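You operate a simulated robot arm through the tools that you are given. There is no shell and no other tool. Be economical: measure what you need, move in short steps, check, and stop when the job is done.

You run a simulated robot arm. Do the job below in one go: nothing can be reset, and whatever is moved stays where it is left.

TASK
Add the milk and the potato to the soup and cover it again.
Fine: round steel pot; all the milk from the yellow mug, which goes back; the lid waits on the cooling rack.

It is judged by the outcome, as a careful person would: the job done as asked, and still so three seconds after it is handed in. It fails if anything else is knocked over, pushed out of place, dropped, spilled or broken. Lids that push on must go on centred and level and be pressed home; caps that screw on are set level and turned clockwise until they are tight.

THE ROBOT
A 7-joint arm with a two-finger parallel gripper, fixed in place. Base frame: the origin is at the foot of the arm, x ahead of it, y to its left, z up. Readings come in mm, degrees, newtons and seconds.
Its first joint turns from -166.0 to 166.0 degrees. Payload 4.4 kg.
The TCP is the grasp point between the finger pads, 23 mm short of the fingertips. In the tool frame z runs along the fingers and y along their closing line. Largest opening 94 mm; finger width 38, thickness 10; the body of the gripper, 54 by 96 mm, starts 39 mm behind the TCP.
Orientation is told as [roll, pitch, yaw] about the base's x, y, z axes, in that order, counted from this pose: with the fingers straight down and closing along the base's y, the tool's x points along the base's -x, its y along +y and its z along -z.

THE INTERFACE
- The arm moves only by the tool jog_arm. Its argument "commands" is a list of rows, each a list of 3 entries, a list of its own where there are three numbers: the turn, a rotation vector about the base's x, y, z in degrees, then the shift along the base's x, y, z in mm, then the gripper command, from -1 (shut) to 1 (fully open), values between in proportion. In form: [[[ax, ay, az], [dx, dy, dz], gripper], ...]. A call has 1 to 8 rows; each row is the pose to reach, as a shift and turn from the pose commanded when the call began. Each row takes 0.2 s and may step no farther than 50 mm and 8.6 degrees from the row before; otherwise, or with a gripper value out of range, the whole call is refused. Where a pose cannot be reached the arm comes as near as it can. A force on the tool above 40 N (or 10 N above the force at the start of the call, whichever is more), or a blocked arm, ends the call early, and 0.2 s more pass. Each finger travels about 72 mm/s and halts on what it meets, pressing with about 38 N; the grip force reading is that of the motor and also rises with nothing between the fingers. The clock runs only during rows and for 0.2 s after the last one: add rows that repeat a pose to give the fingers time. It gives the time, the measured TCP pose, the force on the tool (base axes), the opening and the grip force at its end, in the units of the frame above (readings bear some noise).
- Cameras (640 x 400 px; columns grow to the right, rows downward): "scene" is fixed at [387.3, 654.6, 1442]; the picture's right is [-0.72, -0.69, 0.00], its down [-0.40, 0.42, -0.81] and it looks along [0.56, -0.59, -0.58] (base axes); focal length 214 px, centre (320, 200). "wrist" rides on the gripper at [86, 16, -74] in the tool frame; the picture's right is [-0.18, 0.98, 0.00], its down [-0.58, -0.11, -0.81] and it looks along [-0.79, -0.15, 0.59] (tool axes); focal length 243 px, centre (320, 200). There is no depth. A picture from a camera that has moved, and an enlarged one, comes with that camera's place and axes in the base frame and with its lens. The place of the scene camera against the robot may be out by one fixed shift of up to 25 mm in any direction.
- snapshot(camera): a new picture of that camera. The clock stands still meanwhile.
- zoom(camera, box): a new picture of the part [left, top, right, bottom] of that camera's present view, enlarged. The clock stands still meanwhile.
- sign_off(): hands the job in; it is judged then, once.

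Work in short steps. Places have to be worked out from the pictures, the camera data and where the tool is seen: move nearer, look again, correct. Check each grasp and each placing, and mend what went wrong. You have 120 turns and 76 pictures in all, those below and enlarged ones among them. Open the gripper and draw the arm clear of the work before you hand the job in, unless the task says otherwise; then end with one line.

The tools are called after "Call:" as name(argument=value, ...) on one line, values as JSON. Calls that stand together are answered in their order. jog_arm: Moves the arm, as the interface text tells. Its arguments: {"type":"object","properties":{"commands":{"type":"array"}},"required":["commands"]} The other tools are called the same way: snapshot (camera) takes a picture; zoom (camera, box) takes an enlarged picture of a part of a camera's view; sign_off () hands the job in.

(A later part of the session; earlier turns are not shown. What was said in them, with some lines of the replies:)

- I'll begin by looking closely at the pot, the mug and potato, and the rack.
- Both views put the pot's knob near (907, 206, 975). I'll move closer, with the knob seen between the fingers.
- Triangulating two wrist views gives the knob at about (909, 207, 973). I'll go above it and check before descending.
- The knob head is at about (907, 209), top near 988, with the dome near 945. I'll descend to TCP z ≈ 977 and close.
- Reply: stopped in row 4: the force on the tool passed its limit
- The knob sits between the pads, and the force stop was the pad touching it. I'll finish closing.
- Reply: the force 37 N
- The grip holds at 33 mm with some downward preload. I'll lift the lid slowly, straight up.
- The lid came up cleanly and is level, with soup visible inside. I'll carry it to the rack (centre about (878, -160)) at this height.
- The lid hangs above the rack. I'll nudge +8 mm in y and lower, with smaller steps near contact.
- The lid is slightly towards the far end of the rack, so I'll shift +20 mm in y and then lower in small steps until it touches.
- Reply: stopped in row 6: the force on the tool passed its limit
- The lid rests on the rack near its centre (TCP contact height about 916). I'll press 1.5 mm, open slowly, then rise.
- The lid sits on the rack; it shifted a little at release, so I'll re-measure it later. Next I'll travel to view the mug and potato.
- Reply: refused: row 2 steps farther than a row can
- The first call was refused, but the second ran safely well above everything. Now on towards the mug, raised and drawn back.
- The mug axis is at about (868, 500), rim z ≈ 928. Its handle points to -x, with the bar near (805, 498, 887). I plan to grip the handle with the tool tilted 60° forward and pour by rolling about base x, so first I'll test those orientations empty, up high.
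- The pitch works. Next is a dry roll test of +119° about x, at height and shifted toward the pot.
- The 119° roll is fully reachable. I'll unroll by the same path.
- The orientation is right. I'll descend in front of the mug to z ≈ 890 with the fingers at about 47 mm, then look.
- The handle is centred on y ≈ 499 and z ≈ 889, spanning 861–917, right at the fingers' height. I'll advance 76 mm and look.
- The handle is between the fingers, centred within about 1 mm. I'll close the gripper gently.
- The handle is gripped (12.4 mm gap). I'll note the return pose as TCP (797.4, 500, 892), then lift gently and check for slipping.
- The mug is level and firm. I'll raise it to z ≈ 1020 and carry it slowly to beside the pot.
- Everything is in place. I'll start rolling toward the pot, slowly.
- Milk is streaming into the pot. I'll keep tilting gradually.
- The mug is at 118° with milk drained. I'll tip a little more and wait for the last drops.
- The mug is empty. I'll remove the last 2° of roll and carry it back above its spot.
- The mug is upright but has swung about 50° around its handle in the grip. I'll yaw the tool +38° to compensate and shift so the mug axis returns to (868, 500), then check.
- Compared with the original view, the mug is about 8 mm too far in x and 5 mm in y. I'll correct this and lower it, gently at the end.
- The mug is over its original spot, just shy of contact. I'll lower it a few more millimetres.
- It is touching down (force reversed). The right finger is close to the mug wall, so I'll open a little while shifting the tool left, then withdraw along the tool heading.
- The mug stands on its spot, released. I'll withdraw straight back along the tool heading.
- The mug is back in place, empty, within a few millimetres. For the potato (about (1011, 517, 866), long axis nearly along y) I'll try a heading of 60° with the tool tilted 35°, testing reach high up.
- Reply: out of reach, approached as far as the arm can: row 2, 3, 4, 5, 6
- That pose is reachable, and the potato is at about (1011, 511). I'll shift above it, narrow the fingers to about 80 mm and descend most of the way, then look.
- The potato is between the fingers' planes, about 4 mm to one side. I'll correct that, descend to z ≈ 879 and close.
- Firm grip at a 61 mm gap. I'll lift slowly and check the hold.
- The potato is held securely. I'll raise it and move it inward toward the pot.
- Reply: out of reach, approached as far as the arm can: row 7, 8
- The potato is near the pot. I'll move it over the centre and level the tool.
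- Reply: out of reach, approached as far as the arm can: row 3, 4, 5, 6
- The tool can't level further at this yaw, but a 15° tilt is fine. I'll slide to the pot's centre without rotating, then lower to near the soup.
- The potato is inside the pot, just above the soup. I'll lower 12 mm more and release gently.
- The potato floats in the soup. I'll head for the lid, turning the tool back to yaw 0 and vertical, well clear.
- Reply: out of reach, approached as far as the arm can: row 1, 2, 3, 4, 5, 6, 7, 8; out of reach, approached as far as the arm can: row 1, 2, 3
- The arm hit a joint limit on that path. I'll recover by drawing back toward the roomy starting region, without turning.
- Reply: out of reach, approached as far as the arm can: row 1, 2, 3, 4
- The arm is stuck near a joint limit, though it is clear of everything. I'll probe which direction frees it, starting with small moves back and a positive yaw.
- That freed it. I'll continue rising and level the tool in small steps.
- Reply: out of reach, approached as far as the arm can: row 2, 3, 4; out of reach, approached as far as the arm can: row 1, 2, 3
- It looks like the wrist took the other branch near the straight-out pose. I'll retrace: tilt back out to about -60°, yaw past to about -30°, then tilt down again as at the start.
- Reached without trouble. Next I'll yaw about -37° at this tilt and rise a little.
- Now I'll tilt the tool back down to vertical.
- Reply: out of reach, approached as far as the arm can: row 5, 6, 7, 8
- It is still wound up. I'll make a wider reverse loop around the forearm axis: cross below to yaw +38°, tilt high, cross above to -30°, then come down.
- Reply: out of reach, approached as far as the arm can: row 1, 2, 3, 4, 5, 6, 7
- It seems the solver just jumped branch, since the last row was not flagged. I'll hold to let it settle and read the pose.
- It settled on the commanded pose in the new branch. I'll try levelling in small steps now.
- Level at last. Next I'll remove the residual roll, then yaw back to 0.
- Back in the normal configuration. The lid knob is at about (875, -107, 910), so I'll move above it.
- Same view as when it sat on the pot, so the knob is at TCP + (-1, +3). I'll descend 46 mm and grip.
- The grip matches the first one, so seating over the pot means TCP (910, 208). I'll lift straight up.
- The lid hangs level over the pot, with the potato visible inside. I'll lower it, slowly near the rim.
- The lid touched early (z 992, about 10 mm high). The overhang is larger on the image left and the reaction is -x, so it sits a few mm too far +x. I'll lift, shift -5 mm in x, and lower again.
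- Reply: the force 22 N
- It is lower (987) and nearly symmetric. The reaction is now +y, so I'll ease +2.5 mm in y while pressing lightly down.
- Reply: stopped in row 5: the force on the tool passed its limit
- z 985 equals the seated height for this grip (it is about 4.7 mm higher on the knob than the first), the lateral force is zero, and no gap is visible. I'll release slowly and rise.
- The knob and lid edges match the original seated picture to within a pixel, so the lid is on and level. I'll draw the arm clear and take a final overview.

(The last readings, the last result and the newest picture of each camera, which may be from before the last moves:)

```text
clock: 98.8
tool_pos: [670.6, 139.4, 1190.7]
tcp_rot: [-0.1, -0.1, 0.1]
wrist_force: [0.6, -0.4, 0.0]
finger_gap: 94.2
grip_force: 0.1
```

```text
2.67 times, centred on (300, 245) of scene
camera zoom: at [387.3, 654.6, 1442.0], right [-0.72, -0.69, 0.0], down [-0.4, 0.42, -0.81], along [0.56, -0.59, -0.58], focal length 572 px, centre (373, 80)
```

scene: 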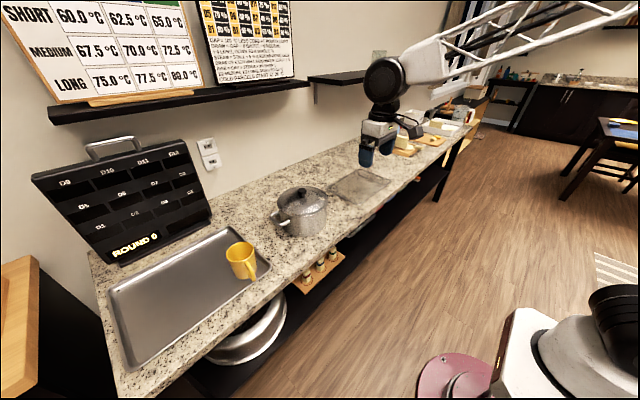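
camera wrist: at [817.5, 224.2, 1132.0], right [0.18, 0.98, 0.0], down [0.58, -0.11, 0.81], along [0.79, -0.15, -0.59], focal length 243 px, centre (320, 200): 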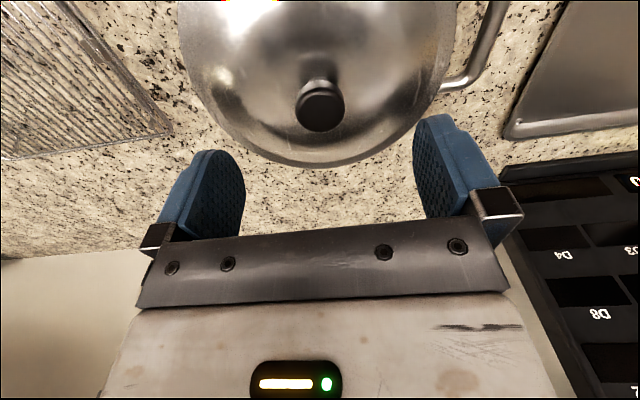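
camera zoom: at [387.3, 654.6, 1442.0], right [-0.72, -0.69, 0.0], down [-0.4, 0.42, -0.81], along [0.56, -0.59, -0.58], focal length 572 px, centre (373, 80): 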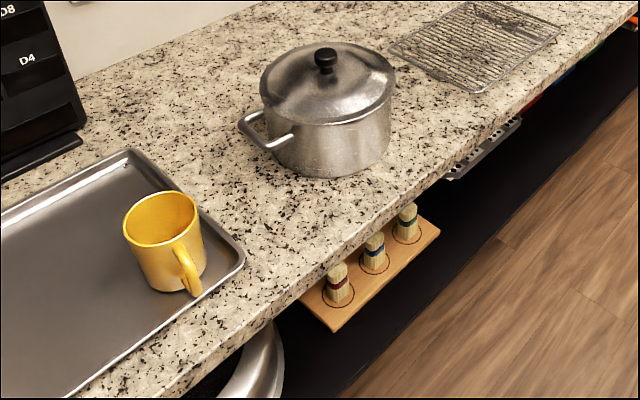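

The lid may sit a few pixels higher than at the start, so I'll compare using the exact box of the earlier seated picture.

Call:
zoom(camera="scene", box=[240, 140, 400, 240])

```text
4.00 times, centred on (320, 190) of scene
camera zoom: at [387.3, 654.6, 1442.0], right [-0.72, -0.69, 0.0], down [-0.4, 0.42, -0.81], along [0.56, -0.59, -0.58], focal length 858 px, centre (320, 240)
```

zoom: 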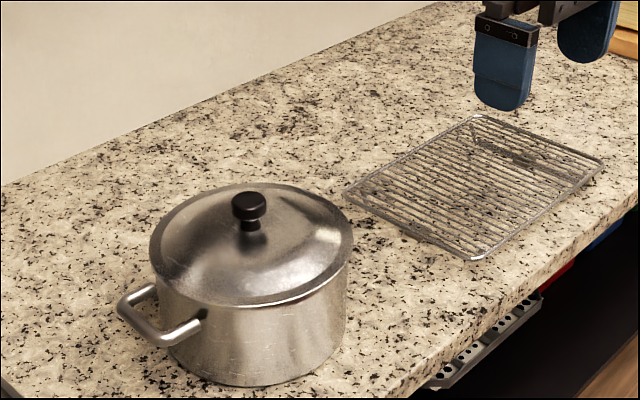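

The lid is about 5 mm high at the far side. My second grip held the knob about 6.5 mm farther out, so the lid sits about 3 mm too far in +x. I'll go back, regrip and reseat it.

Call:
jog_arm(commands=[[[0, 0, 0], [40, 12, -10], 1], [[0, 0, 0], [80, 24, -30], 1], [[0, 0, 0], [120, 36, -50], 1], [[0, 0, 0], [160, 48, -72], 1], [[0, 0, 0], [200, 60, -95], 1], [[0, 0, 0], [230, 68, -120], 1], [[0, 0, 0], [241, 69, -146], 1], [[0, 0, 0], [241, 69, -163], 1]])

Call:
snapshot(camera="wrist")

```text
clock: 100.6
tool_pos: [911.8, 207.0, 1025.9]
tcp_rot: [-0.1, -0.2, 0.0]
wrist_force: [-0.2, 0.5, -0.4]
finger_gap: 94.1
grip_force: 0.1
```

```text
2 pictures are left
camera wrist: at [824.1, 222.4, 1099.6], right [0.18, 0.98, 0.0], down [0.58, -0.11, 0.81], along [0.79, -0.15, -0.59], focal length 243 px, centre (320, 200)
```

wrist: 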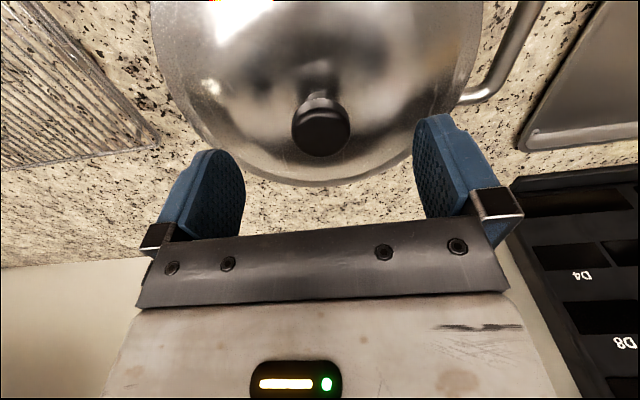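

The knob reads about (+3, -3, +3.5) mm from its original seat. I'll regrip it there.

Call:
jog_arm(commands=[[[0, 0, 0], [0.5, -2, -20], 1], [[0, 0, 0], [0.5, -2, -35], 1], [[0, 0, 0], [0.5, -2, -40], 0.5], [[0, 0, 0], [0.5, -2, -40], 0], [[0, 0, 0], [0.5, -2, -40], -0.2], [[0, 0, 0], [0.5, -2, -40], -0.3], [[0, 0, 0], [0.5, -2, -40], -0.6], [[0, 0, 0], [0.5, -2, -40], -1]])

Call:
jog_arm(commands=[[[0, 0, 0], [0, 0, 0], -1], [[0, 0, 0], [0, 0, 0], -1]])

```text
clock: 102.4
tool_pos: [912.6, 205.4, 986.2]
tcp_rot: [-0.1, -0.1, 0.0]
wrist_force: [0.1, 0.1, 1.2]
finger_gap: 33.3
grip_force: 38.1
```

```text
clock: 103.0
tool_pos: [911.7, 205.7, 987.2]
tcp_rot: [0.0, -0.2, 0.0]
wrist_force: [0.4, -0.8, 2.0]
finger_gap: 32.9
grip_force: 38.3
```

Gripped at (912, 205.5, 986.5) with no side load, confirming the y offset. I'll lift 5 mm, shift (-3, +3), and press down in small steps.

Call:
jog_arm(commands=[[[0, 0, 0], [0, 0, 5], -1], [[0, 0, 0], [-3, 3, 5], -1], [[0, 0, 0], [-3, 3, 2], -1], [[0, 0, 0], [-3, 3, 0], -1], [[0, 0, 0], [-3, 3, -1.5], -1], [[0, 0, 0], [-3, 3, -3], -1], [[0, 0, 0], [-3, 3, -3], -1]])

```text
clock: 104.6
tool_pos: [908.4, 208.4, 984.9]
tcp_rot: [0.0, -0.2, 0.0]
wrist_force: [0.9, -1.4, 7.0]
finger_gap: 32.9
grip_force: 37.9
```

Contact is only 7 N. I'll continue pressing in 1 mm steps.

Call:
jog_arm(commands=[[[0, 0, 0], [0, 0, -1], -1], [[0, 0, 0], [0, 0, -2], -1], [[0, 0, 0], [0, 0, -2], -1]])

```text
clock: 105.4
tool_pos: [909.9, 208.9, 983.5]
tcp_rot: [0.0, -0.3, 0.1]
wrist_force: [-2.6, -2.4, 22.8]
finger_gap: 32.9
grip_force: 37.7
```

It has dropped about 3 mm and is firmer. I'll press a bit more with a small wiggle to be sure it drops home.

Call:
jog_arm(commands=[[[0, 0, 0], [-1, -1, 0], -1], [[0, 0, 0], [-2, 0, 0], -1], [[0, 0, 0], [-1, 1, -0.5], -1], [[0, 0, 0], [0, 0, -0.5], -1], [[0, 0, 0], [-1, 0, -1], -1], [[0, 0, 0], [-1, 0, -1], -1]])

```text
clock: 106.8
tool_pos: [907.5, 208.9, 980.0]
tcp_rot: [0.0, -0.2, 0.2]
wrist_force: [7.1, 5.1, 23.8]
finger_gap: 32.6
grip_force: 38.0
```

It dropped another 3.5 mm to z 980 and is now laterally captured, so it is home. I'll relieve the side load, press once more and read.

Call:
jog_arm(commands=[[[0, 0, 0], [0.8, 0.5, 0], -1], [[0, 0, 0], [0.8, 0.5, -1], -1], [[0, 0, 0], [0.8, 0.5, -1], -1]])

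```text
clock: 107.7
tool_pos: [908.8, 208.5, 981.5]
tcp_rot: [0.0, -0.3, 0.1]
wrist_force: [-1.3, -0.7, 2.6]
finger_gap: 32.7
grip_force: 37.8
stopped in row 3: the force on the tool passed its limit (the readings are from after the stop); the commanded pose is now the measured one
```

It hit a hard stop above 40 N with no side load, so it is pressed home. I'll release and rise.

Call:
jog_arm(commands=[[[0, 0, 0], [0, 0, -0.5], -1], [[0, 0, 0], [0, 0, 0], -0.28], [[0, 0, 0], [0, 0, 0], -0.22], [[0, 0, 0], [0, 0, 0], -0.1], [[0, 0, 0], [0, 0, 0], 0.3], [[0, 0, 0], [0, 0, 0], 0.9], [[0, 0, 0], [0, 0, 30], 1], [[0, 0, 0], [0, 0, 75], 1]])

Call:
jog_arm(commands=[[[0, 0, 0], [-20, 0, 40], 1], [[0, 0, 0], [-60, -10, 65], 1], [[0, 0, 0], [-105, -25, 80], 1], [[0, 0, 0], [-150, -40, 95], 1], [[0, 0, 0], [-195, -55, 110], 1], [[0, 0, 0], [-235, -70, 130], 1], [[0, 0, 0], [-235, -70, 130], 1]])

Call:
zoom(camera="scene", box=[240, 140, 400, 240])

```text
clock: 109.5
tool_pos: [909.8, 208.5, 1053.7]
tcp_rot: [0.0, -0.1, -0.1]
wrist_force: [0.5, 0.2, -0.5]
finger_gap: 93.8
grip_force: 0.1
```

```text
clock: 111.1
tool_pos: [673.5, 139.0, 1186.3]
tcp_rot: [-0.1, -0.2, 0.1]
wrist_force: [-0.2, -0.7, 0.1]
finger_gap: 94.0
grip_force: 0.1
```

```text
4.00 times, centred on (320, 190) of scene
camera zoom: at [387.3, 654.6, 1442.0], right [-0.72, -0.69, 0.0], down [-0.4, 0.42, -0.81], along [0.56, -0.59, -0.58], focal length 858 px, centre (320, 240)
```

zoom: 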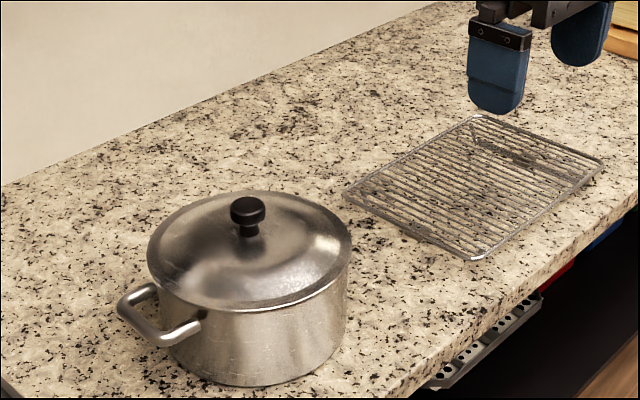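

The lid now matches its original seated picture (knob, back edge and side edges). The mug is back, the potato and milk are in the soup, and the arm is clear, so I'm handing in.

Call:
sign_off()

```text
The job is handed in.
```

The milk and potato are in the soup, the empty yellow mug is back in its place on the tray (handle turned about 15°), and the lid is back on the pot, centred, level and pressed home.
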